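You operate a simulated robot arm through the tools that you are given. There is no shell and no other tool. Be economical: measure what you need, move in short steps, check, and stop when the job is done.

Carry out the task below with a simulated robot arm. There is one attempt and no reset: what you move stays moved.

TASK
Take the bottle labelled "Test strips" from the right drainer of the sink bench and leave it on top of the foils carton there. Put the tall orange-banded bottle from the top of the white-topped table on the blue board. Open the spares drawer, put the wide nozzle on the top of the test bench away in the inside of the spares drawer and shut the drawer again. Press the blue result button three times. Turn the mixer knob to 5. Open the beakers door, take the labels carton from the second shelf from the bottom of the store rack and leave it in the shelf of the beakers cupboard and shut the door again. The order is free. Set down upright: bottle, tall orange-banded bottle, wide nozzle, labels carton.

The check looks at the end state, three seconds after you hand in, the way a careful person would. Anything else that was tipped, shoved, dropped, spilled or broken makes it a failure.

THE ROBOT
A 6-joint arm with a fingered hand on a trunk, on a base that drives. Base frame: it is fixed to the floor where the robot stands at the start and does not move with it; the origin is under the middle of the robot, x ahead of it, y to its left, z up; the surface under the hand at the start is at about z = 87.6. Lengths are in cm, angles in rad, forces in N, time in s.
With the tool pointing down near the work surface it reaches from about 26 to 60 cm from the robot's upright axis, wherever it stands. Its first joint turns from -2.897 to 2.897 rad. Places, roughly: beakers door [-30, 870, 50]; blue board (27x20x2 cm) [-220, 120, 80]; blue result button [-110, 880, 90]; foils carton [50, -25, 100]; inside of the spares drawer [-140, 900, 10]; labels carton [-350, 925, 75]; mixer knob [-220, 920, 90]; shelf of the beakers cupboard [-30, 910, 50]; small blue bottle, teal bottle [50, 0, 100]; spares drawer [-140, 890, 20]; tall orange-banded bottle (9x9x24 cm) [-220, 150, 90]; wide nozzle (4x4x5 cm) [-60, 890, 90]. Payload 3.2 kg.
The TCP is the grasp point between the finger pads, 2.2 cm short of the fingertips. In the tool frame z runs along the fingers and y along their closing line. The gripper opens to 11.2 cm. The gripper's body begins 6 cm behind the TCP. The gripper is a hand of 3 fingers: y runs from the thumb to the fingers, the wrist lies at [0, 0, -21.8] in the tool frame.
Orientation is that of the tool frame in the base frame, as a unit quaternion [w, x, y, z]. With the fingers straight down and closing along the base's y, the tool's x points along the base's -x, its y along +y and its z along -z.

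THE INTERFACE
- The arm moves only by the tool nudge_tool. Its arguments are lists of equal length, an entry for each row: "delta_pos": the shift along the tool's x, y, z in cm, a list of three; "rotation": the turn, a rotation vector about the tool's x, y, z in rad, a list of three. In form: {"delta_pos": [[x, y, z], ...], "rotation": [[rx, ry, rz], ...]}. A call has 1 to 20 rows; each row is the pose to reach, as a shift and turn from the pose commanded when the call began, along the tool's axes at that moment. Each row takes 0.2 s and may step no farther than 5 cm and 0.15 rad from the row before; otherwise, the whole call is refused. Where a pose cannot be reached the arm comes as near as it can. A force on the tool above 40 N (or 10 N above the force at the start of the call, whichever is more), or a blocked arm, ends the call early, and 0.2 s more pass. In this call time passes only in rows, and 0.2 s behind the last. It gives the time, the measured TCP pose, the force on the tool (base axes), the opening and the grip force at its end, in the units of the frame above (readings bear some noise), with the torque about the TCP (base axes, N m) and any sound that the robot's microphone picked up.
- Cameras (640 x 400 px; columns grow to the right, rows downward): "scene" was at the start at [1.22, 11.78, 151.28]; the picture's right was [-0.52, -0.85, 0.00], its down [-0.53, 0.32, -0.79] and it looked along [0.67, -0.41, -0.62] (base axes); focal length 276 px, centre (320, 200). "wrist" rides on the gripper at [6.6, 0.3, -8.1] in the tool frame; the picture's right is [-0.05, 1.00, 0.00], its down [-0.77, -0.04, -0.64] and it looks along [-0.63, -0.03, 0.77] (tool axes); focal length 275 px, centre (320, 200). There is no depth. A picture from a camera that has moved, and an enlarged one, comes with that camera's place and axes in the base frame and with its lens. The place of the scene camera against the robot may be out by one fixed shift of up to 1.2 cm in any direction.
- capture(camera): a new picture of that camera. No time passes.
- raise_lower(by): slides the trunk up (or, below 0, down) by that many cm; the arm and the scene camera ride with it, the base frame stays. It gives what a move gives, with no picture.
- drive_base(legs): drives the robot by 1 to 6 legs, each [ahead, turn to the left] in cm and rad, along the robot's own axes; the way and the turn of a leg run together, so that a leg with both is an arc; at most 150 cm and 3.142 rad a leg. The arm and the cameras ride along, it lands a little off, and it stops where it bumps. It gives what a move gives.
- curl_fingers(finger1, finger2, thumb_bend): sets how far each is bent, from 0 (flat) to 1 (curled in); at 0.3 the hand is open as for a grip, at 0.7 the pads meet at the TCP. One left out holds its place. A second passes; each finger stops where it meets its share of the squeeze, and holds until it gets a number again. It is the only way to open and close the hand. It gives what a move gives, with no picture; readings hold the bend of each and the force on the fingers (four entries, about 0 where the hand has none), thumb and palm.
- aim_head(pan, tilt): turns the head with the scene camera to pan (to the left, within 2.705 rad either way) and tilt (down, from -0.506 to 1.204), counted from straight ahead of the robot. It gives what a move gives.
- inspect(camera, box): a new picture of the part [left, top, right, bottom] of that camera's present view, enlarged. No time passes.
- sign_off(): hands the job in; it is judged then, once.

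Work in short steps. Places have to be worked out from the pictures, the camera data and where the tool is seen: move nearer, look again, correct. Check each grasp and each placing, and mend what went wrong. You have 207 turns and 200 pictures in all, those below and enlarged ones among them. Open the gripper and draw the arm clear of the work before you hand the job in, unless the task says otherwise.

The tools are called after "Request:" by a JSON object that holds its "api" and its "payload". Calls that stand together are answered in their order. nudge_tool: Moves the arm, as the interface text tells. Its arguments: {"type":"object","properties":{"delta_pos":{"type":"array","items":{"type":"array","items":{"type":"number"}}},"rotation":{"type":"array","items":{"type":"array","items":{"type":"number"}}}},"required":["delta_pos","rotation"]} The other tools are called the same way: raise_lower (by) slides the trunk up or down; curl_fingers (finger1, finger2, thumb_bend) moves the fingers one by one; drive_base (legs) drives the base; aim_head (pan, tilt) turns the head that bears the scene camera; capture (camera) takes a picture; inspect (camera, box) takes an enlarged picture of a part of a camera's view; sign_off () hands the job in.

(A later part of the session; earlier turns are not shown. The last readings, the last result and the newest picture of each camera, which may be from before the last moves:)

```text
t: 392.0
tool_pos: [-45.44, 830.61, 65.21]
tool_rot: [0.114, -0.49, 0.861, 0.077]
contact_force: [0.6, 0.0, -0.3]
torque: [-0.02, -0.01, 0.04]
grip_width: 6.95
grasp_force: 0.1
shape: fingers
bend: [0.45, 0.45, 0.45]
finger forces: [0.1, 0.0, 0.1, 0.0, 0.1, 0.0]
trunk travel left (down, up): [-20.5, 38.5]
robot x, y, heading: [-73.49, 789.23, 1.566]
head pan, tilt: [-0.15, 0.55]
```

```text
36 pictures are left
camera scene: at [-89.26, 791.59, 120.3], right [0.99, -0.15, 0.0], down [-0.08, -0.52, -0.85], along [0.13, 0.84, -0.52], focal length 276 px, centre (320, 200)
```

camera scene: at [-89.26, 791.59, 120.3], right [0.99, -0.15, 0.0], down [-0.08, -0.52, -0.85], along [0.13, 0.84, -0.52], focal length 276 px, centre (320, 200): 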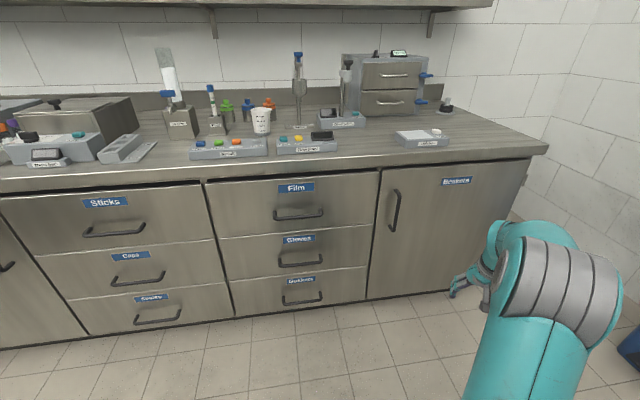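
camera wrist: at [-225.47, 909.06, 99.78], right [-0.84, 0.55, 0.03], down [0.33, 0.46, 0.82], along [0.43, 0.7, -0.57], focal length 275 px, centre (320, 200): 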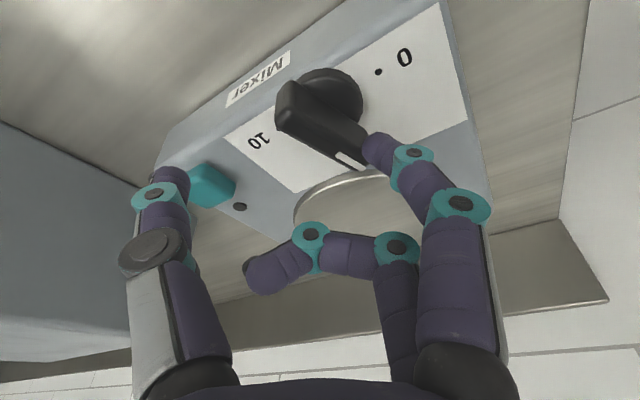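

Handle (vertical) at about x -50.6, y≈868.5, z 57–74; door spans x -57…-3.5, hinge on the right. I drive 12 cm closer, yaw the hand to point north, then pitch it to horizontal in front of the handle.

Request:
{"api": "drive_base", "payload": {"legs": [[12, 0]]}}

Request:
{"api": "nudge_tool", "payload": {"delta_pos": [[0, 0, 0], [0, 0, 0], [0, 0, 0], [0, 0, 0]], "rotation": [[-0.037, 0.003, -0.13], [-0.074, 0.005, -0.26], [-0.11, 0.008, -0.39], [-0.147, 0.011, -0.519]]}}

Request:
{"api": "nudge_tool", "payload": {"delta_pos": [[-1.6, 0.7, 0.4], [-3.2, 1.3, 0.7], [-4.9, 2, 1.1], [-6.5, 2.6, 1.4], [-8.2, 3.3, 1.8], [-9.8, 3.9, 2.1], [-11.4, 4.5, 2.5], [-13.1, 5.2, 2.85]], "rotation": [[0, -0.14, 0], [0, -0.28, 0], [0, -0.42, 0], [0, -0.56, 0], [0, -0.7, 0], [0, -0.84, 0], [0, -0.98, 0], [0, -1.12, 0]]}}

Request:
{"api": "capture", "payload": {"camera": "wrist"}}

```text
t: 393.2
tool_pos: [-45.31, 842.71, 65.24]
tool_rot: [0.115, -0.49, 0.861, 0.077]
contact_force: [0.9, 0.2, 0.3]
torque: [-0.03, 0.04, -0.01]
grip_width: 6.92
grasp_force: 0.0
shape: fingers
bend: [0.45, 0.45, 0.45]
finger forces: [0.0, 0.1, 0.1, 0.0, 0.0, 0.0]
trunk travel left (down, up): [-20.5, 38.5]
robot x, y, heading: [-73.58, 801.22, 1.569]
head pan, tilt: [-0.15, 0.55]
```

```text
t: 394.2
tool_pos: [-45.39, 842.73, 65.2]
tool_rot: [-0.09, 0.701, -0.699, -0.105]
contact_force: [-0.3, -0.2, 0.1]
torque: [0.0, -0.02, 0.0]
grip_width: 6.94
grasp_force: 0.0
shape: fingers
bend: [0.45, 0.45, 0.45]
finger forces: [0.1, 0.0, 0.1, 0.0, 0.0, 0.0]
trunk travel left (down, up): [-20.5, 38.5]
robot x, y, heading: [-73.57, 801.01, 1.563]
head pan, tilt: [-0.15, 0.55]
```

```text
t: 396.0
tool_pos: [-46.8, 869.13, 82.45]
tool_rot: [0.404, -0.563, 0.592, 0.412]
contact_force: [-1.3, -56.2, -0.1]
torque: [0.02, 0.25, 0.63]
grip_width: 7.27
grasp_force: 27.8
shape: fingers
bend: [0.45, 0.33, 0.45]
finger forces: [3.2, 26.5, 0.0, 0.0, 26.3, 0.0]
out of reach, approached as far as the arm can: row 2, 3, 4, 5, 6, 7, 8
trunk travel left (down, up): [-20.5, 38.5]
robot x, y, heading: [-73.74, 800.75, 1.554]
head pan, tilt: [-0.15, 0.55]
stopped in row 8: the force on the tool passed its limit at 144 N (the readings are from after the stop); the commanded pose is now the measured one
```

```text
35 pictures are left
camera wrist: at [-47.45, 859.47, 78.98], right [-1.0, 0.04, 0.08], down [0.06, -0.34, 0.94], along [0.07, 0.94, 0.34], focal length 275 px, centre (320, 200)
```

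wrist: 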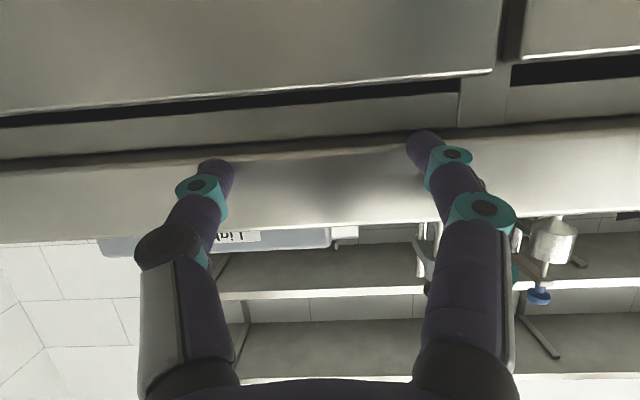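

The hand was folded too tightly and pressed against the bench's front edge; nothing visible moved. I back off 17 cm, which gives the wrist room, lower the trunk, and shift to the handle's x.

Request:
{"api": "drive_base", "payload": {"legs": [[-17, 0]]}}

Request:
{"api": "raise_lower", "payload": {"by": -15.5}}

Request:
{"api": "nudge_tool", "payload": {"delta_pos": [[0, 2, 0], [0, 3.9, 0]], "rotation": [[0, -0.05, 0], [0, -0.1, 0]]}}

Request:
{"api": "capture", "payload": {"camera": "wrist"}}

```text
t: 397.4
tool_pos: [-47.78, 852.54, 82.02]
tool_rot: [0.4, -0.568, 0.589, 0.413]
contact_force: [0.3, -0.6, 0.0]
torque: [0.02, 0.02, -0.04]
grip_width: 6.99
grasp_force: 0.1
shape: fingers
bend: [0.45, 0.45, 0.45]
finger forces: [0.1, 0.1, 0.0, 0.0, 0.0, 0.0]
trunk travel left (down, up): [-20.5, 38.5]
robot x, y, heading: [-73.76, 783.7, 1.566]
head pan, tilt: [-0.15, 0.55]
```

```text
t: 399.2
tool_pos: [-47.54, 852.7, 66.56]
tool_rot: [0.4, -0.568, 0.589, 0.414]
contact_force: [0.5, -0.2, 0.7]
torque: [-0.04, 0.03, -0.01]
grip_width: 6.98
grasp_force: 0.0
shape: fingers
bend: [0.45, 0.45, 0.45]
finger forces: [0.1, 0.0, 0.1, 0.0, 0.0, 0.1]
trunk travel left (down, up): [-5.0, 54.0]
robot x, y, heading: [-74.05, 783.65, 1.562]
head pan, tilt: [-0.15, 0.55]
```

```text
t: 399.8
tool_pos: [-50.82, 855.81, 68.98]
tool_rot: [0.428, -0.546, 0.571, 0.439]
contact_force: [0.3, 0.6, 0.4]
torque: [0.0, -0.01, 0.01]
grip_width: 6.96
grasp_force: 0.1
shape: fingers
bend: [0.45, 0.45, 0.45]
finger forces: [0.0, 0.0, 0.0, 0.1, 0.1, 0.0]
out of reach, approached as far as the arm can: row 1, 2
trunk travel left (down, up): [-5.0, 54.0]
robot x, y, heading: [-74.15, 783.47, 1.567]
head pan, tilt: [-0.15, 0.55]
```

```text
34 pictures are left
camera wrist: at [-51.43, 846.32, 64.54], right [-1.0, 0.03, 0.08], down [0.06, -0.43, 0.9], along [0.06, 0.9, 0.42], focal length 275 px, centre (320, 200)
```

wrist: 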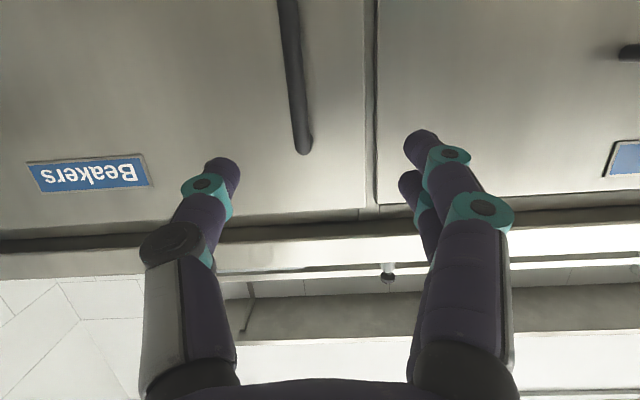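

The handle is at x≈-48.8, z 53–70. I lower the trunk 5 cm, shift 2 cm right and drive 8 cm towards it.

Request:
{"api": "raise_lower", "payload": {"by": -4.9}}

Request:
{"api": "nudge_tool", "payload": {"delta_pos": [[0, -2.0, 0]], "rotation": [[0, 0, 0]]}}

Request:
{"api": "drive_base", "payload": {"legs": [[8, 0]]}}

Request:
{"api": "capture", "payload": {"camera": "wrist"}}

```text
t: 400.8
tool_pos: [-50.84, 855.72, 64.08]
tool_rot: [0.428, -0.546, 0.571, 0.439]
contact_force: [-0.2, -0.6, 0.5]
torque: [-0.01, -0.01, -0.03]
grip_width: 6.96
grasp_force: 0.1
shape: fingers
bend: [0.45, 0.45, 0.45]
finger forces: [0.0, 0.0, 0.0, 0.0, 0.0, 0.0]
trunk travel left (down, up): [-0.1, 58.9]
robot x, y, heading: [-74.12, 783.43, 1.569]
head pan, tilt: [-0.15, 0.55]
```

```text
t: 401.1
tool_pos: [-48.89, 855.71, 64.13]
tool_rot: [0.427, -0.547, 0.57, 0.44]
contact_force: [0.1, -0.2, 0.5]
torque: [-0.01, 0.02, -0.01]
grip_width: 6.97
grasp_force: 0.0
shape: fingers
bend: [0.45, 0.45, 0.45]
finger forces: [0.1, 0.1, 0.0, 0.1, 0.0, 0.1]
trunk travel left (down, up): [-0.1, 58.9]
robot x, y, heading: [-74.07, 783.29, 1.565]
head pan, tilt: [-0.15, 0.55]
```

```text
t: 402.2
tool_pos: [-48.83, 863.84, 64.22]
tool_rot: [0.427, -0.547, 0.57, 0.44]
contact_force: [0.2, -0.3, -0.5]
torque: [0.01, 0.02, 0.01]
grip_width: 6.99
grasp_force: 0.1
shape: fingers
bend: [0.45, 0.45, 0.45]
finger forces: [0.1, 0.0, 0.0, 0.1, 0.0, 0.0]
trunk travel left (down, up): [-0.1, 58.9]
robot x, y, heading: [-73.92, 792.01, 1.56]
head pan, tilt: [-0.15, 0.55]
```

```text
33 pictures are left
camera wrist: at [-49.4, 854.47, 59.74], right [-1.0, 0.03, 0.08], down [0.06, -0.43, 0.9], along [0.06, 0.9, 0.42], focal length 275 px, centre (320, 200)
```

wrist: 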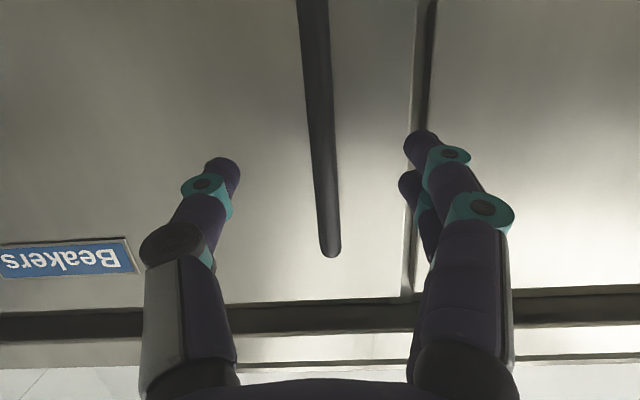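

The bar runs right between thumb and fingers. I drive 4.6 cm further and close.

Request:
{"api": "drive_base", "payload": {"legs": [[4.6, 0]]}}

Request:
{"api": "curl_fingers", "payload": {"finger1": 0.72, "finger2": 0.72, "thumb_bend": 0.72}}

```text
t: 403.1
tool_pos: [-48.72, 868.35, 64.0]
tool_rot: [0.427, -0.547, 0.569, 0.44]
contact_force: [-0.4, -0.7, 0.2]
torque: [-0.02, 0.01, 0.0]
grip_width: 7.0
grasp_force: 0.0
shape: fingers
bend: [0.45, 0.45, 0.45]
finger forces: [0.0, 0.1, 0.0, 0.1, 0.0, 0.0]
trunk travel left (down, up): [-0.1, 58.9]
robot x, y, heading: [-73.85, 796.21, 1.566]
head pan, tilt: [-0.15, 0.55]
```

```text
t: 404.1
tool_pos: [-48.98, 868.62, 64.08]
tool_rot: [0.427, -0.547, 0.571, 0.439]
contact_force: [0.0, 1.0, -0.3]
torque: [0.02, 0.03, 0.0]
grip_width: 0.42
grasp_force: 2.1
shape: fingers
bend: [0.71, 0.71, 0.7]
finger forces: [1.9, 0.7, 0.0, 0.1, 2.9, 0.0]
trunk travel left (down, up): [-0.1, 58.9]
robot x, y, heading: [-73.92, 796.8, 1.565]
head pan, tilt: [-0.15, 0.55]
```

Contact like at the drawer. Tighten and pull back 7 cm.

Request:
{"api": "curl_fingers", "payload": {"finger1": 0.86, "finger2": 0.86, "thumb_bend": 0.82}}

Request:
{"api": "drive_base", "payload": {"legs": [[-7, 0]]}}

Request:
{"api": "capture", "payload": {"camera": "scene"}}

```text
t: 405.1
tool_pos: [-48.93, 868.57, 64.21]
tool_rot: [0.427, -0.547, 0.57, 0.44]
contact_force: [0.0, 1.3, 0.3]
torque: [-0.01, -0.01, -0.01]
grip_width: 0.02
grasp_force: 0.1
shape: fingers
bend: [0.82, 0.83, 0.78]
finger forces: [0.0, 0.0, 0.1, 0.0, 0.0, 0.0]
trunk travel left (down, up): [-0.1, 58.9]
robot x, y, heading: [-73.84, 796.25, 1.569]
head pan, tilt: [-0.15, 0.55]
```

```text
t: 406.1
tool_pos: [-48.66, 861.35, 64.09]
tool_rot: [0.428, -0.546, 0.57, 0.44]
contact_force: [26.5, 6.3, 2.9]
torque: [0.02, -0.02, 0.32]
grip_width: 0.0
grasp_force: 11.9
shape: fingers
bend: [0.83, 0.84, 0.76]
finger forces: [0.0, 0.1, 0.0, 0.0, 23.0, 0.0]
trunk travel left (down, up): [-0.1, 58.9]
robot x, y, heading: [-73.59, 789.52, 1.564]
head pan, tilt: [-0.15, 0.55]
```

```text
32 pictures are left
camera scene: at [-89.1, 791.98, 99.94], right [0.99, -0.16, 0.0], down [-0.08, -0.52, -0.85], along [0.13, 0.84, -0.52], focal length 276 px, centre (320, 200)
```

scene: 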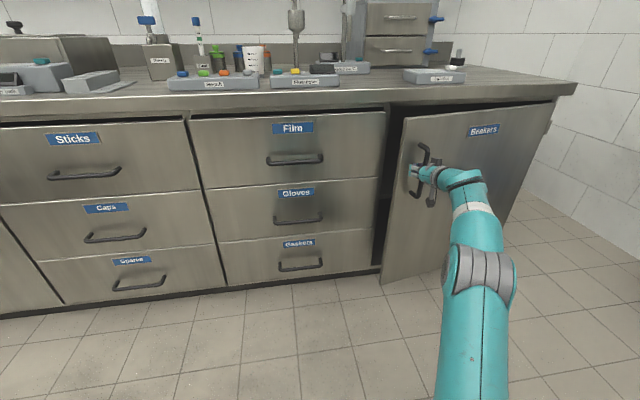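

The door is opening with the bar caged in the fingers. I continue pulling along its arc: backing with slight right turns.

Request:
{"api": "drive_base", "payload": {"legs": [[-6, -0.045], [-5.5, -0.045]]}}

Request:
{"api": "drive_base", "payload": {"legs": [[-5, -0.055], [-4, -0.06]]}}

Request:
{"api": "capture", "payload": {"camera": "scene"}}

```text
t: 407.7
tool_pos: [-42.76, 847.23, 64.13]
tool_rot: [0.448, -0.52, 0.595, 0.419]
contact_force: [26.1, 16.0, 2.7]
torque: [-0.06, -0.05, 0.63]
grip_width: 0.07
grasp_force: 15.1
shape: fingers
bend: [0.84, 0.84, 0.74]
finger forces: [0.1, 0.1, 0.1, 0.1, 30.6, 0.0]
trunk travel left (down, up): [-0.1, 58.9]
robot x, y, heading: [-73.88, 777.78, 1.472]
head pan, tilt: [-0.15, 0.55]
```

```text
t: 408.5
tool_pos: [-40.39, 843.79, 64.12]
tool_rot: [0.46, -0.507, 0.605, 0.407]
contact_force: [21.6, 15.6, -0.5]
torque: [-0.03, 0.08, 0.57]
grip_width: 0.26
grasp_force: 16.2
shape: fingers
bend: [0.85, 0.86, 0.71]
finger forces: [4.6, 0.0, 0.0, 0.0, 28.0, 0.0]
trunk travel left (down, up): [-0.1, 58.9]
robot x, y, heading: [-74.78, 775.16, 1.432]
head pan, tilt: [-0.15, 0.55]
stopped in leg 1: the force on the tool passed its limit at 46 N (the readings are from after the stop); the commanded pose is now the measured one
```

```text
31 pictures are left
camera scene: at [-89.44, 780.09, 99.92], right [0.96, -0.29, 0.0], down [-0.15, -0.5, -0.85], along [0.24, 0.82, -0.52], focal length 276 px, centre (320, 200)
```

scene: 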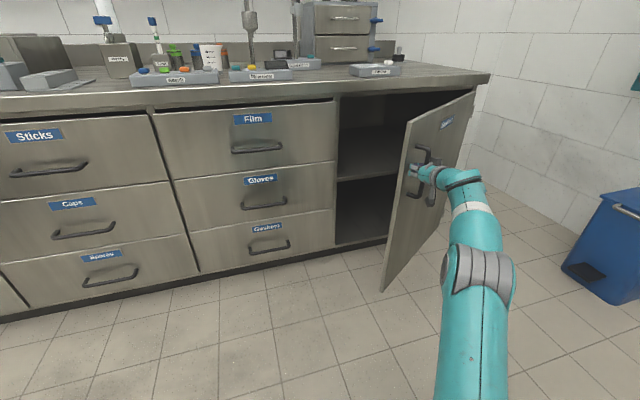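

The door is open about 35°. I release the handle, move the hand to the robot's centre line, and drive around so that the hand can enter west of the door's edge and push it from inside.

Request:
{"api": "curl_fingers", "payload": {"finger1": 0.4, "finger2": 0.4, "thumb_bend": 0.4}}

Request:
{"api": "drive_base", "payload": {"legs": [[-22, 0]]}}

Request:
{"api": "nudge_tool", "payload": {"delta_pos": [[0, 4.5, 0], [0, 9, 0], [0, 13.5, 0], [0, 18, 0], [0, 23, 0]], "rotation": [[0, 0, 0], [0, 0, 0], [0, 0, 0], [0, 0, 0], [0, 0, 0]]}}

Request:
{"api": "curl_fingers", "payload": {"finger1": 0.72, "finger2": 0.72, "thumb_bend": 0.7}}

Request:
{"api": "capture", "payload": {"camera": "scene"}}

```text
t: 409.5
tool_pos: [-40.46, 843.55, 64.22]
tool_rot: [0.46, -0.508, 0.602, 0.409]
contact_force: [0.1, 0.1, 0.0]
torque: [0.03, 0.0, 0.06]
grip_width: 8.31
grasp_force: 0.1
shape: fingers
bend: [0.4, 0.4, 0.4]
finger forces: [0.1, 0.0, 0.0, 0.1, 0.0, 0.1]
trunk travel left (down, up): [-0.1, 58.9]
robot x, y, heading: [-74.71, 775.56, 1.434]
head pan, tilt: [-0.15, 0.55]
```

```text
t: 411.2
tool_pos: [-43.49, 821.98, 64.34]
tool_rot: [0.46, -0.508, 0.603, 0.409]
contact_force: [-0.3, -0.2, -0.2]
torque: [-0.01, 0.01, -0.01]
grip_width: 8.33
grasp_force: 0.0
shape: fingers
bend: [0.4, 0.4, 0.4]
finger forces: [0.1, 0.0, 0.0, 0.0, 0.0, 0.0]
trunk travel left (down, up): [-0.1, 58.9]
robot x, y, heading: [-78.04, 753.95, 1.435]
head pan, tilt: [-0.15, 0.55]
```

```text
t: 412.4
tool_pos: [-66.15, 825.85, 65.53]
tool_rot: [0.46, -0.509, 0.603, 0.408]
contact_force: [-0.2, 0.7, -0.9]
torque: [-0.02, -0.03, 0.0]
grip_width: 8.34
grasp_force: 0.1
shape: fingers
bend: [0.4, 0.4, 0.4]
finger forces: [0.0, 0.0, 0.0, 0.0, 0.0, 0.0]
out of reach, approached as far as the arm can: row 1, 2, 3, 4, 5
trunk travel left (down, up): [-0.1, 58.9]
robot x, y, heading: [-77.94, 753.98, 1.439]
head pan, tilt: [-0.15, 0.55]
```

```text
t: 413.4
tool_pos: [-66.08, 825.78, 65.53]
tool_rot: [0.458, -0.509, 0.604, 0.407]
contact_force: [-0.3, 0.0, 0.0]
torque: [0.0, -0.01, 0.01]
grip_width: 0.01
grasp_force: 0.1
shape: fingers
bend: [0.72, 0.72, 0.7]
finger forces: [0.1, 0.0, 0.1, 0.0, 0.0, 0.0]
trunk travel left (down, up): [-0.1, 58.9]
robot x, y, heading: [-77.88, 753.59, 1.434]
head pan, tilt: [-0.15, 0.55]
```

```text
30 pictures are left
camera scene: at [-92.58, 758.35, 99.9], right [0.96, -0.28, 0.0], down [-0.15, -0.5, -0.85], along [0.24, 0.82, -0.52], focal length 276 px, centre (320, 200)
```

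scene: 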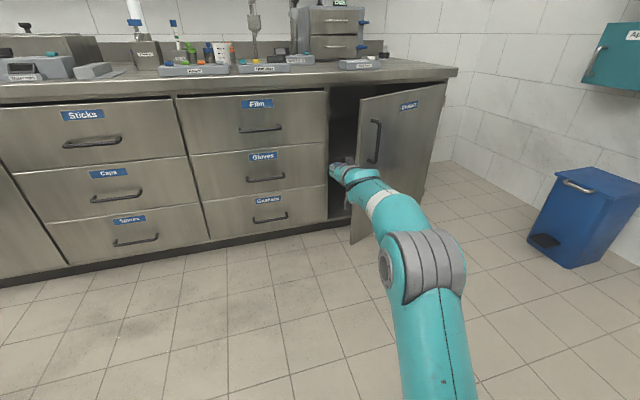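

The door swung back slightly (≈22° open), leaving a gap of nearly 20 cm. I drive around to (-58,754), face north and check before entering the gap.

Request:
{"api": "drive_base", "payload": {"legs": [[0, -1.434], [20, 0], [0, 1.571]]}}

Request:
{"api": "drive_base", "payload": {"legs": [[22, 0]]}}

Request:
{"api": "capture", "payload": {"camera": "wrist"}}

Request:
{"api": "capture", "payload": {"camera": "scene"}}

```text
t: 422.4
tool_pos: [-60.87, 827.21, 65.54]
tool_rot: [-0.415, 0.567, -0.55, -0.451]
contact_force: [1.0, -0.2, -1.1]
torque: [0.0, -0.02, -0.02]
grip_width: 0.01
grasp_force: 0.0
shape: fingers
bend: [0.72, 0.72, 0.7]
finger forces: [0.1, 0.0, 0.0, 0.1, 0.1, 0.1]
trunk travel left (down, up): [-0.1, 58.9]
robot x, y, heading: [-57.46, 754.33, 1.632]
head pan, tilt: [-0.15, 0.55]
```

```text
t: 424.1
tool_pos: [-61.99, 849.07, 65.51]
tool_rot: [-0.415, 0.567, -0.549, -0.452]
contact_force: [0.8, 0.6, -0.7]
torque: [0.02, 0.02, -0.04]
grip_width: 0.04
grasp_force: 0.0
shape: fingers
bend: [0.72, 0.72, 0.7]
finger forces: [0.0, 0.0, 0.0, 0.0, 0.0, 0.0]
trunk travel left (down, up): [-0.1, 58.9]
robot x, y, heading: [-59.06, 776.02, 1.633]
head pan, tilt: [-0.15, 0.55]
```

```text
29 pictures are left
camera wrist: at [-62.01, 839.61, 61.07], right [-1.0, -0.04, 0.07], down [0.08, -0.42, 0.9], along [-0.01, 0.91, 0.42], focal length 275 px, centre (320, 200)
```

wrist: 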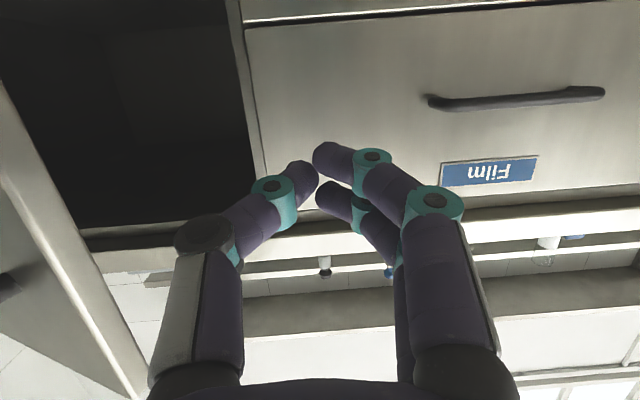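

```text
28 pictures are left
camera scene: at [-74.54, 777.59, 99.91], right [1.0, -0.09, 0.0], down [-0.04, -0.52, -0.85], along [0.07, 0.85, -0.52], focal length 276 px, centre (320, 200)
```

scene: 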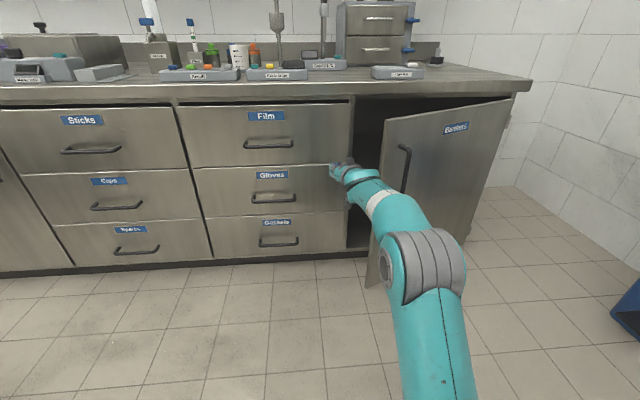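

The opening is just right of the hand. I turn right 0.085 rad and go 9 cm forward so the fingertips pass behind the door's edge.

Request:
{"api": "drive_base", "payload": {"legs": [[0, -0.085], [9, 0]]}}

Request:
{"api": "capture", "payload": {"camera": "wrist"}}

```text
t: 425.7
tool_pos: [-55.64, 858.09, 65.57]
tool_rot: [0.434, -0.544, 0.573, 0.433]
contact_force: [0.3, 0.6, -0.2]
torque: [0.0, -0.01, 0.01]
grip_width: 0.03
grasp_force: 0.1
shape: fingers
bend: [0.72, 0.72, 0.7]
finger forces: [0.0, 0.0, 0.0, 0.0, 0.0, 0.0]
trunk travel left (down, up): [-0.1, 58.9]
robot x, y, heading: [-58.93, 784.95, 1.551]
head pan, tilt: [-0.15, 0.55]
```

```text
27 pictures are left
camera wrist: at [-56.44, 848.65, 61.07], right [-1.0, 0.05, 0.07], down [0.04, -0.43, 0.9], along [0.07, 0.9, 0.42], focal length 275 px, centre (320, 200)
```

wrist: 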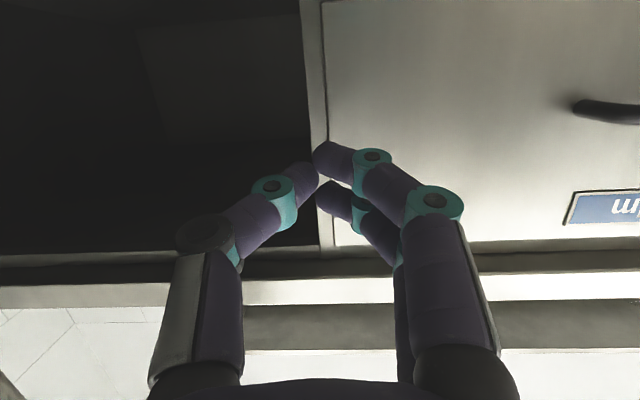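

The hand is in the gap. I go 3 cm deeper and sweep right by turning the base in small steps.

Request:
{"api": "drive_base", "payload": {"legs": [[3, 0], [0, -0.2]]}}

Request:
{"api": "drive_base", "payload": {"legs": [[0, -0.2]]}}

Request:
{"api": "capture", "payload": {"camera": "scene"}}

```text
t: 427.0
tool_pos: [-51.9, 860.56, 65.44]
tool_rot: [0.44, -0.53, 0.587, 0.425]
contact_force: [-8.9, -3.3, 1.0]
torque: [-0.01, -0.27, -1.0]
grip_width: 0.01
grasp_force: 0.0
shape: fingers
bend: [0.72, 0.72, 0.7]
finger forces: [0.1, 0.0, 0.0, 0.0, 0.0, 0.0]
trunk travel left (down, up): [-0.1, 58.9]
robot x, y, heading: [-58.31, 788.18, 1.499]
head pan, tilt: [-0.15, 0.55]
stopped in leg 2: the force on the tool passed its limit at 77 N (the readings are from after the stop); the commanded pose is now the measured one
```

```text
t: 427.7
tool_pos: [-52.11, 860.57, 65.5]
tool_rot: [0.438, -0.53, 0.587, 0.427]
contact_force: [-9.9, -4.8, 0.6]
torque: [-0.02, -0.33, -1.18]
grip_width: 0.0
grasp_force: 0.0
shape: fingers
bend: [0.72, 0.72, 0.7]
finger forces: [0.0, 0.1, 0.0, 0.0, 0.0, 0.1]
trunk travel left (down, up): [-0.1, 58.9]
robot x, y, heading: [-58.76, 787.96, 1.496]
head pan, tilt: [-0.15, 0.55]
stopped in leg 1: the force on the tool passed its limit at 64 N (the readings are from after the stop); the commanded pose is now the measured one
```

```text
26 pictures are left
camera scene: at [-74.0, 791.58, 99.89], right [0.97, -0.22, 0.0], down [-0.12, -0.51, -0.85], along [0.19, 0.83, -0.52], focal length 276 px, centre (320, 200)
```

scene: 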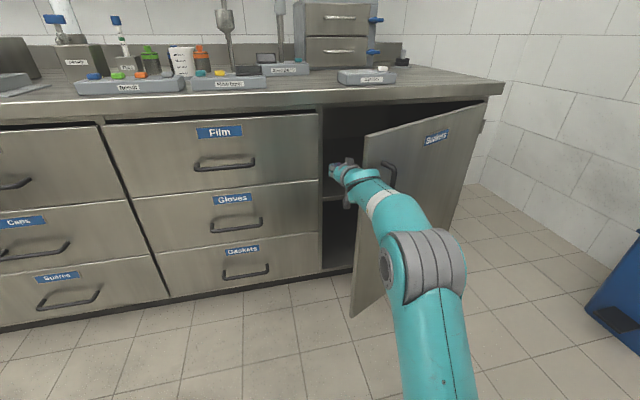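

Pushing sideways on the edge only jams it; the door must be drawn south from behind. I back out, yaw the hand to point north-east, and then re-enter so the fingers lie behind the door.

Request:
{"api": "drive_base", "payload": {"legs": [[0, 0.06], [-8, 0]]}}

Request:
{"api": "nudge_tool", "payload": {"delta_pos": [[0.3, 0.8, -1.2], [0.7, 1.5, -2.4], [1, 2.3, -3.6], [1.3, 3, -4.8], [1.7, 3.7, -6], [2, 4.5, -7]], "rotation": [[0.13, 0, 0.033], [0.26, -0.01, 0.067], [0.39, -0.015, 0.1], [0.52, -0.02, 0.133], [0.65, -0.025, 0.167], [0.774, -0.03, 0.2]]}}

Request:
{"api": "drive_base", "payload": {"legs": [[14, 0]]}}

Request:
{"api": "capture", "payload": {"camera": "scene"}}

```text
t: 429.2
tool_pos: [-56.45, 852.83, 65.38]
tool_rot: [0.426, -0.546, 0.572, 0.44]
contact_force: [0.7, -0.4, 1.1]
torque: [-0.01, 0.01, -0.01]
grip_width: 0.02
grasp_force: 0.2
shape: fingers
bend: [0.72, 0.72, 0.7]
finger forces: [0.0, 0.0, 0.0, 0.0, 0.0, 0.1]
trunk travel left (down, up): [-0.1, 58.9]
robot x, y, heading: [-59.2, 780.04, 1.551]
head pan, tilt: [-0.15, 0.55]
```

```text
t: 430.6
tool_pos: [-60.91, 845.37, 65.62]
tool_rot: [0.564, -0.279, 0.74, 0.238]
contact_force: [0.2, -0.1, -0.1]
torque: [0.0, 0.03, 0.03]
grip_width: 0.04
grasp_force: 0.1
shape: fingers
bend: [0.72, 0.72, 0.7]
finger forces: [0.1, 0.0, 0.0, 0.0, 0.1, 0.0]
trunk travel left (down, up): [-0.1, 58.9]
robot x, y, heading: [-59.13, 779.8, 1.555]
head pan, tilt: [-0.15, 0.55]
```

```text
t: 432.0
tool_pos: [-60.31, 859.22, 65.48]
tool_rot: [0.564, -0.279, 0.74, 0.237]
contact_force: [-0.7, -1.0, -0.6]
torque: [-0.01, -0.03, -0.01]
grip_width: 0.0
grasp_force: 0.0
shape: fingers
bend: [0.72, 0.72, 0.7]
finger forces: [0.0, 0.1, 0.1, 0.1, 0.0, 0.0]
trunk travel left (down, up): [-0.1, 58.9]
robot x, y, heading: [-58.66, 793.7, 1.548]
head pan, tilt: [-0.15, 0.55]
```

```text
25 pictures are left
camera scene: at [-73.98, 796.45, 99.9], right [0.99, -0.17, 0.0], down [-0.09, -0.51, -0.85], along [0.15, 0.84, -0.52], focal length 276 px, centre (320, 200)
```

scene: 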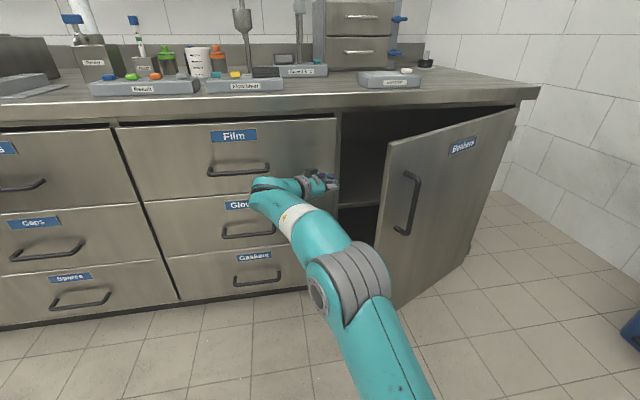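

The door is at roughly 30°, edge near (-50, 843), and the hand now points north-east, clear of it. I move the hand 18 cm east so that it lies behind the door, then back up to draw the door open.

Request:
{"api": "nudge_tool", "payload": {"delta_pos": [[-1, -2.9, 3.3], [-2, -5.7, 6.6], [-3, -8.6, 10], [-3.9, -11.5, 13.3]], "rotation": [[0, 0, 0], [0, 0, 0], [0, 0, 0], [0, 0, 0]]}}

Request:
{"api": "drive_base", "payload": {"legs": [[-12, 0]]}}

Request:
{"api": "drive_base", "payload": {"legs": [[-10, 0]]}}

Request:
{"api": "capture", "payload": {"camera": "scene"}}

```text
t: 433.0
tool_pos: [-42.25, 860.12, 65.77]
tool_rot: [0.563, -0.28, 0.739, 0.239]
contact_force: [-1.6, -0.1, 0.2]
torque: [-0.02, 0.02, -0.02]
grip_width: 0.01
grasp_force: 0.1
shape: fingers
bend: [0.72, 0.72, 0.7]
finger forces: [0.1, 0.0, 0.0, 0.1, 0.1, 0.0]
trunk travel left (down, up): [-0.1, 58.9]
robot x, y, heading: [-58.66, 793.74, 1.549]
head pan, tilt: [-0.15, 0.55]
```

```text
t: 434.2
tool_pos: [-42.75, 848.05, 65.75]
tool_rot: [0.564, -0.28, 0.739, 0.239]
contact_force: [0.1, 0.0, 0.0]
torque: [0.01, -0.01, -0.03]
grip_width: 0.0
grasp_force: 0.0
shape: fingers
bend: [0.72, 0.72, 0.7]
finger forces: [0.0, 0.1, 0.1, 0.0, 0.0, 0.1]
trunk travel left (down, up): [-0.1, 58.9]
robot x, y, heading: [-59.11, 781.57, 1.552]
head pan, tilt: [-0.15, 0.55]
```

```text
t: 435.3
tool_pos: [-43.05, 838.09, 65.7]
tool_rot: [0.564, -0.28, 0.74, 0.238]
contact_force: [-0.3, -0.5, -0.5]
torque: [0.02, 0.03, 0.03]
grip_width: 0.0
grasp_force: 0.1
shape: fingers
bend: [0.72, 0.72, 0.7]
finger forces: [0.0, 0.1, 0.0, 0.0, 0.0, 0.0]
trunk travel left (down, up): [-0.1, 58.9]
robot x, y, heading: [-59.37, 771.53, 1.549]
head pan, tilt: [-0.15, 0.55]
```

```text
24 pictures are left
camera scene: at [-74.41, 774.41, 99.9], right [0.99, -0.17, 0.0], down [-0.09, -0.52, -0.85], along [0.14, 0.84, -0.52], focal length 276 px, centre (320, 200)
```

scene: 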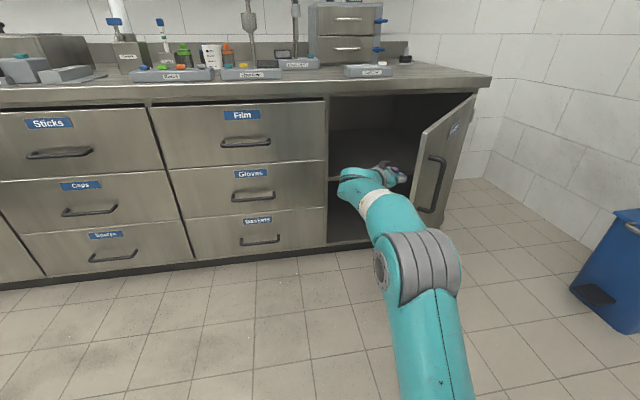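

Works well – the door is about 55–60° open with the hand behind it. I turn the base right to push it wider.

Request:
{"api": "drive_base", "payload": {"legs": [[0, -0.3]]}}

Request:
{"api": "drive_base", "payload": {"legs": [[0, -0.25]]}}

Request:
{"api": "aim_head", "payload": {"pan": 0.35, "tilt": 0.55}}

Request:
{"api": "capture", "payload": {"camera": "scene"}}

```text
t: 436.7
tool_pos: [-24.08, 830.41, 65.7]
tool_rot: [0.593, -0.167, 0.773, 0.152]
contact_force: [-0.3, -0.6, 0.3]
torque: [0.01, -0.01, 0.04]
grip_width: 0.0
grasp_force: 0.1
shape: fingers
bend: [0.72, 0.72, 0.7]
finger forces: [0.1, 0.1, 0.0, 0.0, 0.0, 0.0]
trunk travel left (down, up): [-0.1, 58.9]
robot x, y, heading: [-59.1, 771.64, 1.258]
head pan, tilt: [-0.15, 0.55]
```

```text
t: 438.0
tool_pos: [-10.66, 819.76, 65.87]
tool_rot: [0.607, -0.069, 0.788, 0.077]
contact_force: [-0.5, 0.2, 0.4]
torque: [-0.03, 0.0, -0.02]
grip_width: 0.0
grasp_force: 0.0
shape: fingers
bend: [0.72, 0.72, 0.7]
finger forces: [0.1, 0.1, 0.0, 0.0, 0.0, 0.0]
trunk travel left (down, up): [-0.1, 58.9]
robot x, y, heading: [-59.17, 771.71, 1.008]
head pan, tilt: [-0.15, 0.55]
```

```text
t: 438.9
tool_pos: [-10.62, 819.93, 65.73]
tool_rot: [0.607, -0.069, 0.788, 0.077]
contact_force: [0.2, 0.2, 0.7]
torque: [-0.01, -0.01, 0.01]
grip_width: 0.01
grasp_force: 0.0
shape: fingers
bend: [0.72, 0.72, 0.7]
finger forces: [0.1, 0.0, 0.0, 0.0, 0.0, 0.0]
trunk travel left (down, up): [-0.1, 58.9]
robot x, y, heading: [-59.3, 771.51, 1.007]
head pan, tilt: [0.351, 0.55]
```

```text
23 pictures are left
camera scene: at [-74.51, 783.86, 99.9], right [0.98, -0.21, 0.0], down [-0.11, -0.51, -0.85], along [0.18, 0.83, -0.52], focal length 276 px, centre (320, 200)
```

scene: 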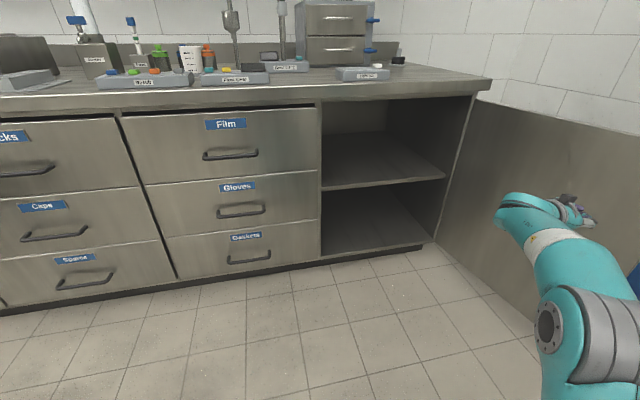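

The door is fully open (>90°), and the cupboard has a middle shelf at z≈47.6. Now to the rack for the Labels carton: I raise the trunk, point the hand ahead, and drive west to about (-345, 808).

Request:
{"api": "raise_lower", "payload": {"by": 40}}

Request:
{"api": "drive_base", "payload": {"legs": [[0, 1.45], [58, 0], [0, 0.683], [150, 0], [91, 0]]}}

Request:
{"api": "drive_base", "payload": {"legs": [[0, -1.571]]}}

Request:
{"api": "aim_head", "payload": {"pan": 0.15, "tilt": 0.55}}

Request:
{"api": "capture", "payload": {"camera": "scene"}}

```text
t: 442.7
tool_pos: [-10.7, 819.88, 105.75]
tool_rot: [0.607, -0.069, 0.788, 0.077]
contact_force: [-0.6, 0.3, -1.4]
torque: [-0.02, 0.0, 0.0]
grip_width: 0.0
grasp_force: 0.1
shape: fingers
bend: [0.72, 0.72, 0.7]
finger forces: [0.1, 0.0, 0.0, 0.0, 0.0, 0.0]
trunk travel left (down, up): [-40.1, 18.9]
robot x, y, heading: [-59.02, 771.57, 1.002]
head pan, tilt: [0.351, 0.55]
```

```text
t: 462.8
tool_pos: [-411.69, 830.96, 105.78]
tool_rot: [-0.236, 0.718, -0.333, -0.564]
contact_force: [0.6, 0.6, -0.2]
torque: [0.0, -0.02, 0.01]
grip_width: 0.01
grasp_force: 0.0
shape: fingers
bend: [0.72, 0.72, 0.7]
finger forces: [0.1, 0.0, 0.0, 0.0, 0.0, 0.0]
trunk travel left (down, up): [-40.1, 18.9]
robot x, y, heading: [-345.36, 813.46, 3.106]
head pan, tilt: [0.351, 0.55]
```

```text
t: 467.0
tool_pos: [-330.71, 880.1, 105.78]
tool_rot: [0.561, -0.286, 0.737, 0.243]
contact_force: [0.3, -0.6, 0.0]
torque: [-0.01, 0.0, -0.03]
grip_width: 0.0
grasp_force: 0.0
shape: fingers
bend: [0.72, 0.72, 0.7]
finger forces: [0.0, 0.1, 0.0, 0.0, 0.1, 0.0]
trunk travel left (down, up): [-40.1, 18.9]
robot x, y, heading: [-345.82, 813.38, 1.571]
head pan, tilt: [0.351, 0.55]
```

```text
t: 467.7
tool_pos: [-330.76, 879.97, 105.74]
tool_rot: [0.562, -0.286, 0.737, 0.243]
contact_force: [0.1, 0.2, -0.4]
torque: [0.01, 0.04, 0.01]
grip_width: 0.04
grasp_force: 0.1
shape: fingers
bend: [0.72, 0.72, 0.7]
finger forces: [0.0, 0.0, 0.0, 0.0, 0.0, 0.0]
trunk travel left (down, up): [-40.1, 18.9]
robot x, y, heading: [-345.74, 813.19, 1.573]
head pan, tilt: [0.15, 0.55]
```

```text
22 pictures are left
camera scene: at [-363.7, 815.87, 139.9], right [0.99, 0.15, 0.0], down [0.08, -0.52, -0.85], along [-0.13, 0.84, -0.52], focal length 276 px, centre (320, 200)
```

scene: 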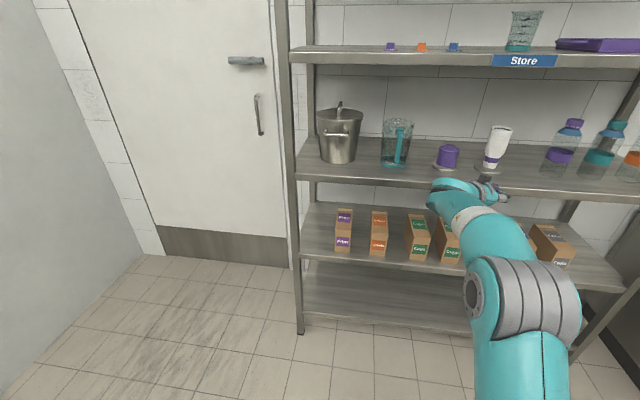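

Labels should be the orange-labelled carton, second from left. I point the hand north, lower the trunk 25 cm, and look again for the exact position.

Request:
{"api": "nudge_tool", "payload": {"delta_pos": [[0.75, 2.4, -2.5], [1.5, 4.9, -5], [2.2, 7.3, -7.5], [3, 9.7, -10], [3.7, 12.2, -12.6], [4.47, 14.6, -15.1]], "rotation": [[-0.12, 0.005, -0.032], [-0.245, 0.01, -0.064], [-0.37, 0.015, -0.096], [-0.49, 0.02, -0.127], [-0.61, 0.024, -0.159], [-0.736, 0.029, -0.191]]}}

Request:
{"api": "raise_lower", "payload": {"by": -32}}

Request:
{"api": "capture", "payload": {"camera": "scene"}}

Request:
{"api": "capture", "payload": {"camera": "wrist"}}

```text
t: 469.1
tool_pos: [-352.18, 879.52, 105.78]
tool_rot: [0.43, -0.541, 0.578, 0.435]
contact_force: [0.6, 0.8, -0.6]
torque: [0.03, 0.01, 0.03]
grip_width: 0.0
grasp_force: 0.0
shape: fingers
bend: [0.72, 0.72, 0.7]
finger forces: [0.0, 0.1, 0.0, 0.0, 0.1, 0.0]
trunk travel left (down, up): [-40.1, 18.9]
robot x, y, heading: [-345.53, 813.49, 1.568]
head pan, tilt: [0.15, 0.55]
```

```text
t: 472.3
tool_pos: [-352.07, 879.74, 73.76]
tool_rot: [0.43, -0.541, 0.577, 0.435]
contact_force: [0.7, -0.2, 0.4]
torque: [-0.02, -0.01, -0.04]
grip_width: 0.0
grasp_force: 0.1
shape: fingers
bend: [0.72, 0.72, 0.7]
finger forces: [0.1, 0.0, 0.0, 0.0, 0.1, 0.0]
trunk travel left (down, up): [-8.1, 50.9]
robot x, y, heading: [-345.73, 813.15, 1.575]
head pan, tilt: [0.15, 0.55]
```

```text
21 pictures are left
camera scene: at [-363.7, 815.87, 107.91], right [0.99, 0.15, 0.0], down [0.08, -0.52, -0.85], along [-0.13, 0.84, -0.52], focal length 276 px, centre (320, 200)
```

scene: 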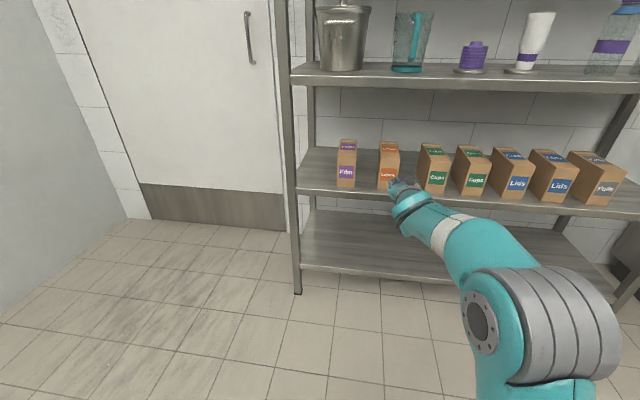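

```text
20 pictures are left
camera wrist: at [-352.95, 870.18, 69.44], right [-1.0, 0.05, 0.08], down [0.05, -0.42, 0.9], along [0.08, 0.9, 0.42], focal length 275 px, centre (320, 200)
```

wrist: 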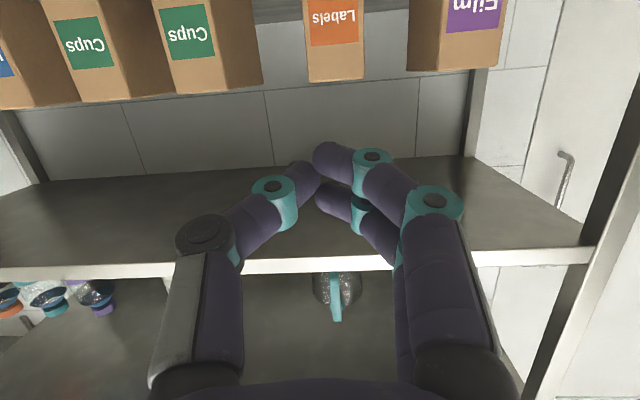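

"Labels" confirmed: carton centre x≈-352.8, front face y≈905.5, z 58–70.7, gaps of ≈5 cm to its neighbours. I open the hand, lower to z≈67 and drive in 20 cm.

Request:
{"api": "raise_lower", "payload": {"by": -6.8}}

Request:
{"api": "curl_fingers", "payload": {"finger1": 0.37, "finger2": 0.37, "thumb_bend": 0.37}}

Request:
{"api": "drive_base", "payload": {"legs": [[19, 0]]}}

Request:
{"api": "capture", "payload": {"camera": "wrist"}}

```text
t: 473.3
tool_pos: [-352.04, 879.55, 67.02]
tool_rot: [0.431, -0.54, 0.578, 0.435]
contact_force: [-0.1, 0.0, 0.5]
torque: [-0.04, 0.05, 0.01]
grip_width: 0.01
grasp_force: 0.0
shape: fingers
bend: [0.72, 0.72, 0.7]
finger forces: [0.0, 0.0, 0.1, 0.0, 0.1, 0.0]
trunk travel left (down, up): [-1.3, 57.7]
robot x, y, heading: [-345.49, 813.36, 1.57]
head pan, tilt: [0.15, 0.55]
```

```text
t: 474.3
tool_pos: [-352.19, 879.66, 67.07]
tool_rot: [0.431, -0.539, 0.578, 0.434]
contact_force: [-0.3, -0.3, -0.8]
torque: [0.03, -0.01, 0.02]
grip_width: 9.16
grasp_force: 0.1
shape: fingers
bend: [0.37, 0.37, 0.37]
finger forces: [0.0, 0.0, 0.1, 0.0, 0.0, 0.0]
trunk travel left (down, up): [-1.3, 57.7]
robot x, y, heading: [-345.76, 813.49, 1.578]
head pan, tilt: [0.15, 0.55]
```

```text
t: 475.9
tool_pos: [-352.53, 898.35, 67.07]
tool_rot: [0.43, -0.541, 0.577, 0.435]
contact_force: [1.0, 1.2, -0.2]
torque: [-0.03, 0.0, -0.01]
grip_width: 9.15
grasp_force: 0.1
shape: fingers
bend: [0.37, 0.37, 0.37]
finger forces: [0.0, 0.0, 0.1, 0.0, 0.1, 0.0]
trunk travel left (down, up): [-1.3, 57.7]
robot x, y, heading: [-345.95, 831.99, 1.576]
head pan, tilt: [0.15, 0.55]
```

```text
19 pictures are left
camera wrist: at [-353.27, 889.07, 62.64], right [-1.0, 0.05, 0.08], down [0.06, -0.42, 0.9], along [0.08, 0.9, 0.42], focal length 275 px, centre (320, 200)
```

wrist: 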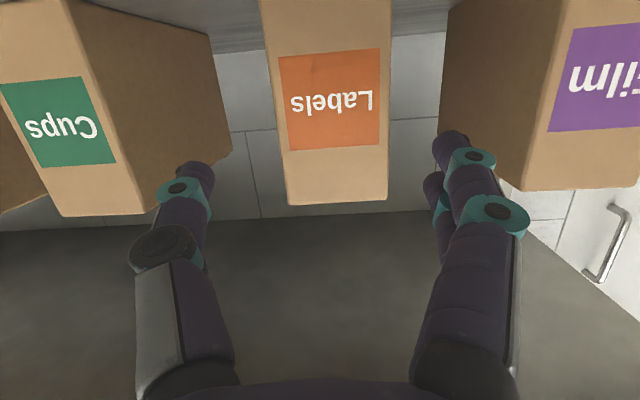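

The carton is 1.1 cm to the -x side of the hand's centre, with a 3 cm gap to "Film". I narrow the opening slightly, shift 1.1 cm, and drive in 10.5 cm.

Request:
{"api": "curl_fingers", "payload": {"finger1": 0.42, "finger2": 0.42, "thumb_bend": 0.4}}

Request:
{"api": "nudge_tool", "payload": {"delta_pos": [[0, 1.1, 0]], "rotation": [[0, 0, 0]]}}

Request:
{"api": "drive_base", "payload": {"legs": [[5, 0]]}}

Request:
{"api": "capture", "payload": {"camera": "wrist"}}

```text
t: 476.9
tool_pos: [-352.53, 898.53, 66.94]
tool_rot: [0.43, -0.541, 0.576, 0.436]
contact_force: [0.2, 1.3, 1.0]
torque: [0.01, 0.01, -0.03]
grip_width: 8.16
grasp_force: 0.1
shape: fingers
bend: [0.42, 0.42, 0.4]
finger forces: [0.0, 0.0, 0.0, 0.0, 0.0, 0.0]
trunk travel left (down, up): [-1.3, 57.7]
robot x, y, heading: [-345.43, 832.06, 1.576]
head pan, tilt: [0.15, 0.55]
```

```text
t: 477.3
tool_pos: [-353.56, 898.61, 67.02]
tool_rot: [0.43, -0.541, 0.577, 0.435]
contact_force: [-0.9, -1.0, -0.4]
torque: [-0.01, 0.05, 0.02]
grip_width: 8.15
grasp_force: 0.0
shape: fingers
bend: [0.42, 0.42, 0.4]
finger forces: [0.0, 0.0, 0.0, 0.0, 0.1, 0.0]
trunk travel left (down, up): [-1.3, 57.7]
robot x, y, heading: [-345.82, 832.58, 1.575]
head pan, tilt: [0.15, 0.55]
```

```text
t: 478.2
tool_pos: [-353.59, 903.71, 67.09]
tool_rot: [0.43, -0.541, 0.577, 0.436]
contact_force: [0.1, 0.7, -0.1]
torque: [0.01, -0.01, 0.01]
grip_width: 8.16
grasp_force: 0.1
shape: fingers
bend: [0.42, 0.42, 0.4]
finger forces: [0.0, 0.0, 0.1, 0.0, 0.0, 0.0]
trunk travel left (down, up): [-1.3, 57.7]
robot x, y, heading: [-345.96, 837.21, 1.574]
head pan, tilt: [0.15, 0.55]
```

```text
18 pictures are left
camera wrist: at [-354.48, 894.2, 62.61], right [-1.0, 0.05, 0.08], down [0.06, -0.42, 0.9], along [0.08, 0.9, 0.42], focal length 275 px, centre (320, 200)
```

wrist: 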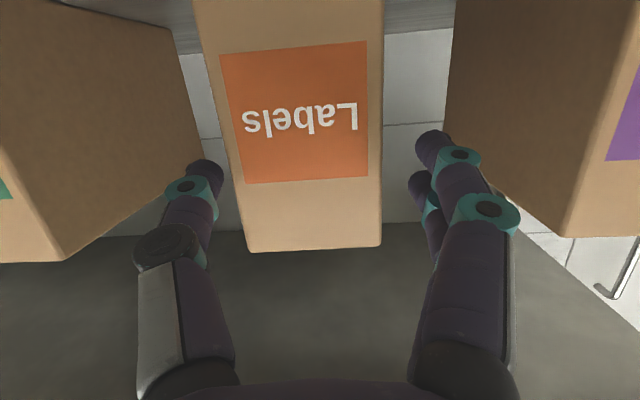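

Well centred. I drive the last 5 cm and close on the carton.

Request:
{"api": "drive_base", "payload": {"legs": [[5, 0]]}}

Request:
{"api": "curl_fingers", "payload": {"finger1": 0.6, "finger2": 0.6, "thumb_bend": 0.6}}

Request:
{"api": "capture", "payload": {"camera": "wrist"}}

```text
t: 479.1
tool_pos: [-353.7, 908.61, 66.97]
tool_rot: [0.43, -0.541, 0.577, 0.435]
contact_force: [-0.7, -0.7, -0.1]
torque: [-0.01, -0.01, 0.0]
grip_width: 8.14
grasp_force: 0.1
shape: fingers
bend: [0.42, 0.42, 0.4]
finger forces: [0.0, 0.1, 0.1, 0.1, 0.0, 0.0]
trunk travel left (down, up): [-1.3, 57.7]
robot x, y, heading: [-345.73, 842.21, 1.577]
head pan, tilt: [0.15, 0.55]
```

```text
t: 480.1
tool_pos: [-353.65, 908.67, 67.0]
tool_rot: [0.43, -0.541, 0.577, 0.435]
contact_force: [0.2, 1.5, 0.3]
torque: [0.04, 0.0, 0.07]
grip_width: 6.06
grasp_force: 15.6
shape: fingers
bend: [0.5, 0.5, 0.53]
finger forces: [7.0, 8.7, 0.0, 0.0, 15.8, 0.0]
trunk travel left (down, up): [-1.3, 57.7]
robot x, y, heading: [-345.64, 842.07, 1.577]
head pan, tilt: [0.15, 0.55]
```

```text
17 pictures are left
camera wrist: at [-354.48, 899.18, 62.61], right [-1.0, 0.05, 0.08], down [0.06, -0.42, 0.9], along [0.08, 0.9, 0.42], focal length 275 px, centre (320, 200)
```

wrist: 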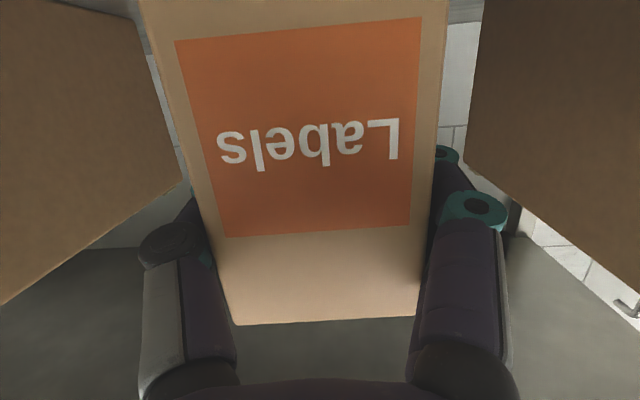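

Gripped at 15 N. I tighten, lift 4 cm with the trunk and check.

Request:
{"api": "curl_fingers", "payload": {"finger1": 0.68, "finger2": 0.68, "thumb_bend": 0.7}}

Request:
{"api": "raise_lower", "payload": {"by": 4}}

Request:
{"api": "capture", "payload": {"camera": "scene"}}

```text
t: 481.1
tool_pos: [-353.74, 908.53, 67.01]
tool_rot: [0.429, -0.542, 0.577, 0.435]
contact_force: [0.0, 0.5, -0.3]
torque: [0.04, -0.03, 0.11]
grip_width: 6.02
grasp_force: 24.5
shape: fingers
bend: [0.49, 0.5, 0.56]
finger forces: [10.4, 14.4, 0.0, 0.1, 24.3, 0.0]
trunk travel left (down, up): [-1.3, 57.7]
robot x, y, heading: [-345.79, 842.35, 1.577]
head pan, tilt: [0.15, 0.55]
```

```text
t: 482.0
tool_pos: [-353.6, 908.59, 71.0]
tool_rot: [0.43, -0.541, 0.577, 0.435]
contact_force: [0.0, 1.1, -3.1]
torque: [-0.2, 0.01, -0.01]
grip_width: 6.01
grasp_force: 23.9
shape: fingers
bend: [0.5, 0.5, 0.56]
finger forces: [10.9, 13.2, 0.0, 0.0, 24.2, 0.0]
trunk travel left (down, up): [-5.3, 53.7]
robot x, y, heading: [-345.83, 842.17, 1.574]
head pan, tilt: [0.15, 0.55]
```

```text
16 pictures are left
camera scene: at [-363.82, 844.72, 105.11], right [0.99, 0.15, 0.0], down [0.08, -0.52, -0.85], along [-0.13, 0.84, -0.52], focal length 276 px, centre (320, 200)
```

scene: 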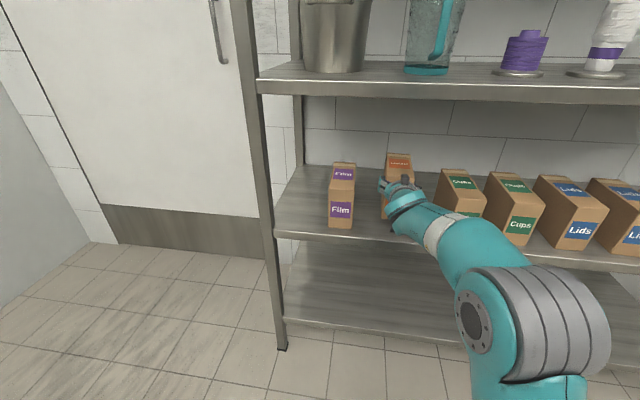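

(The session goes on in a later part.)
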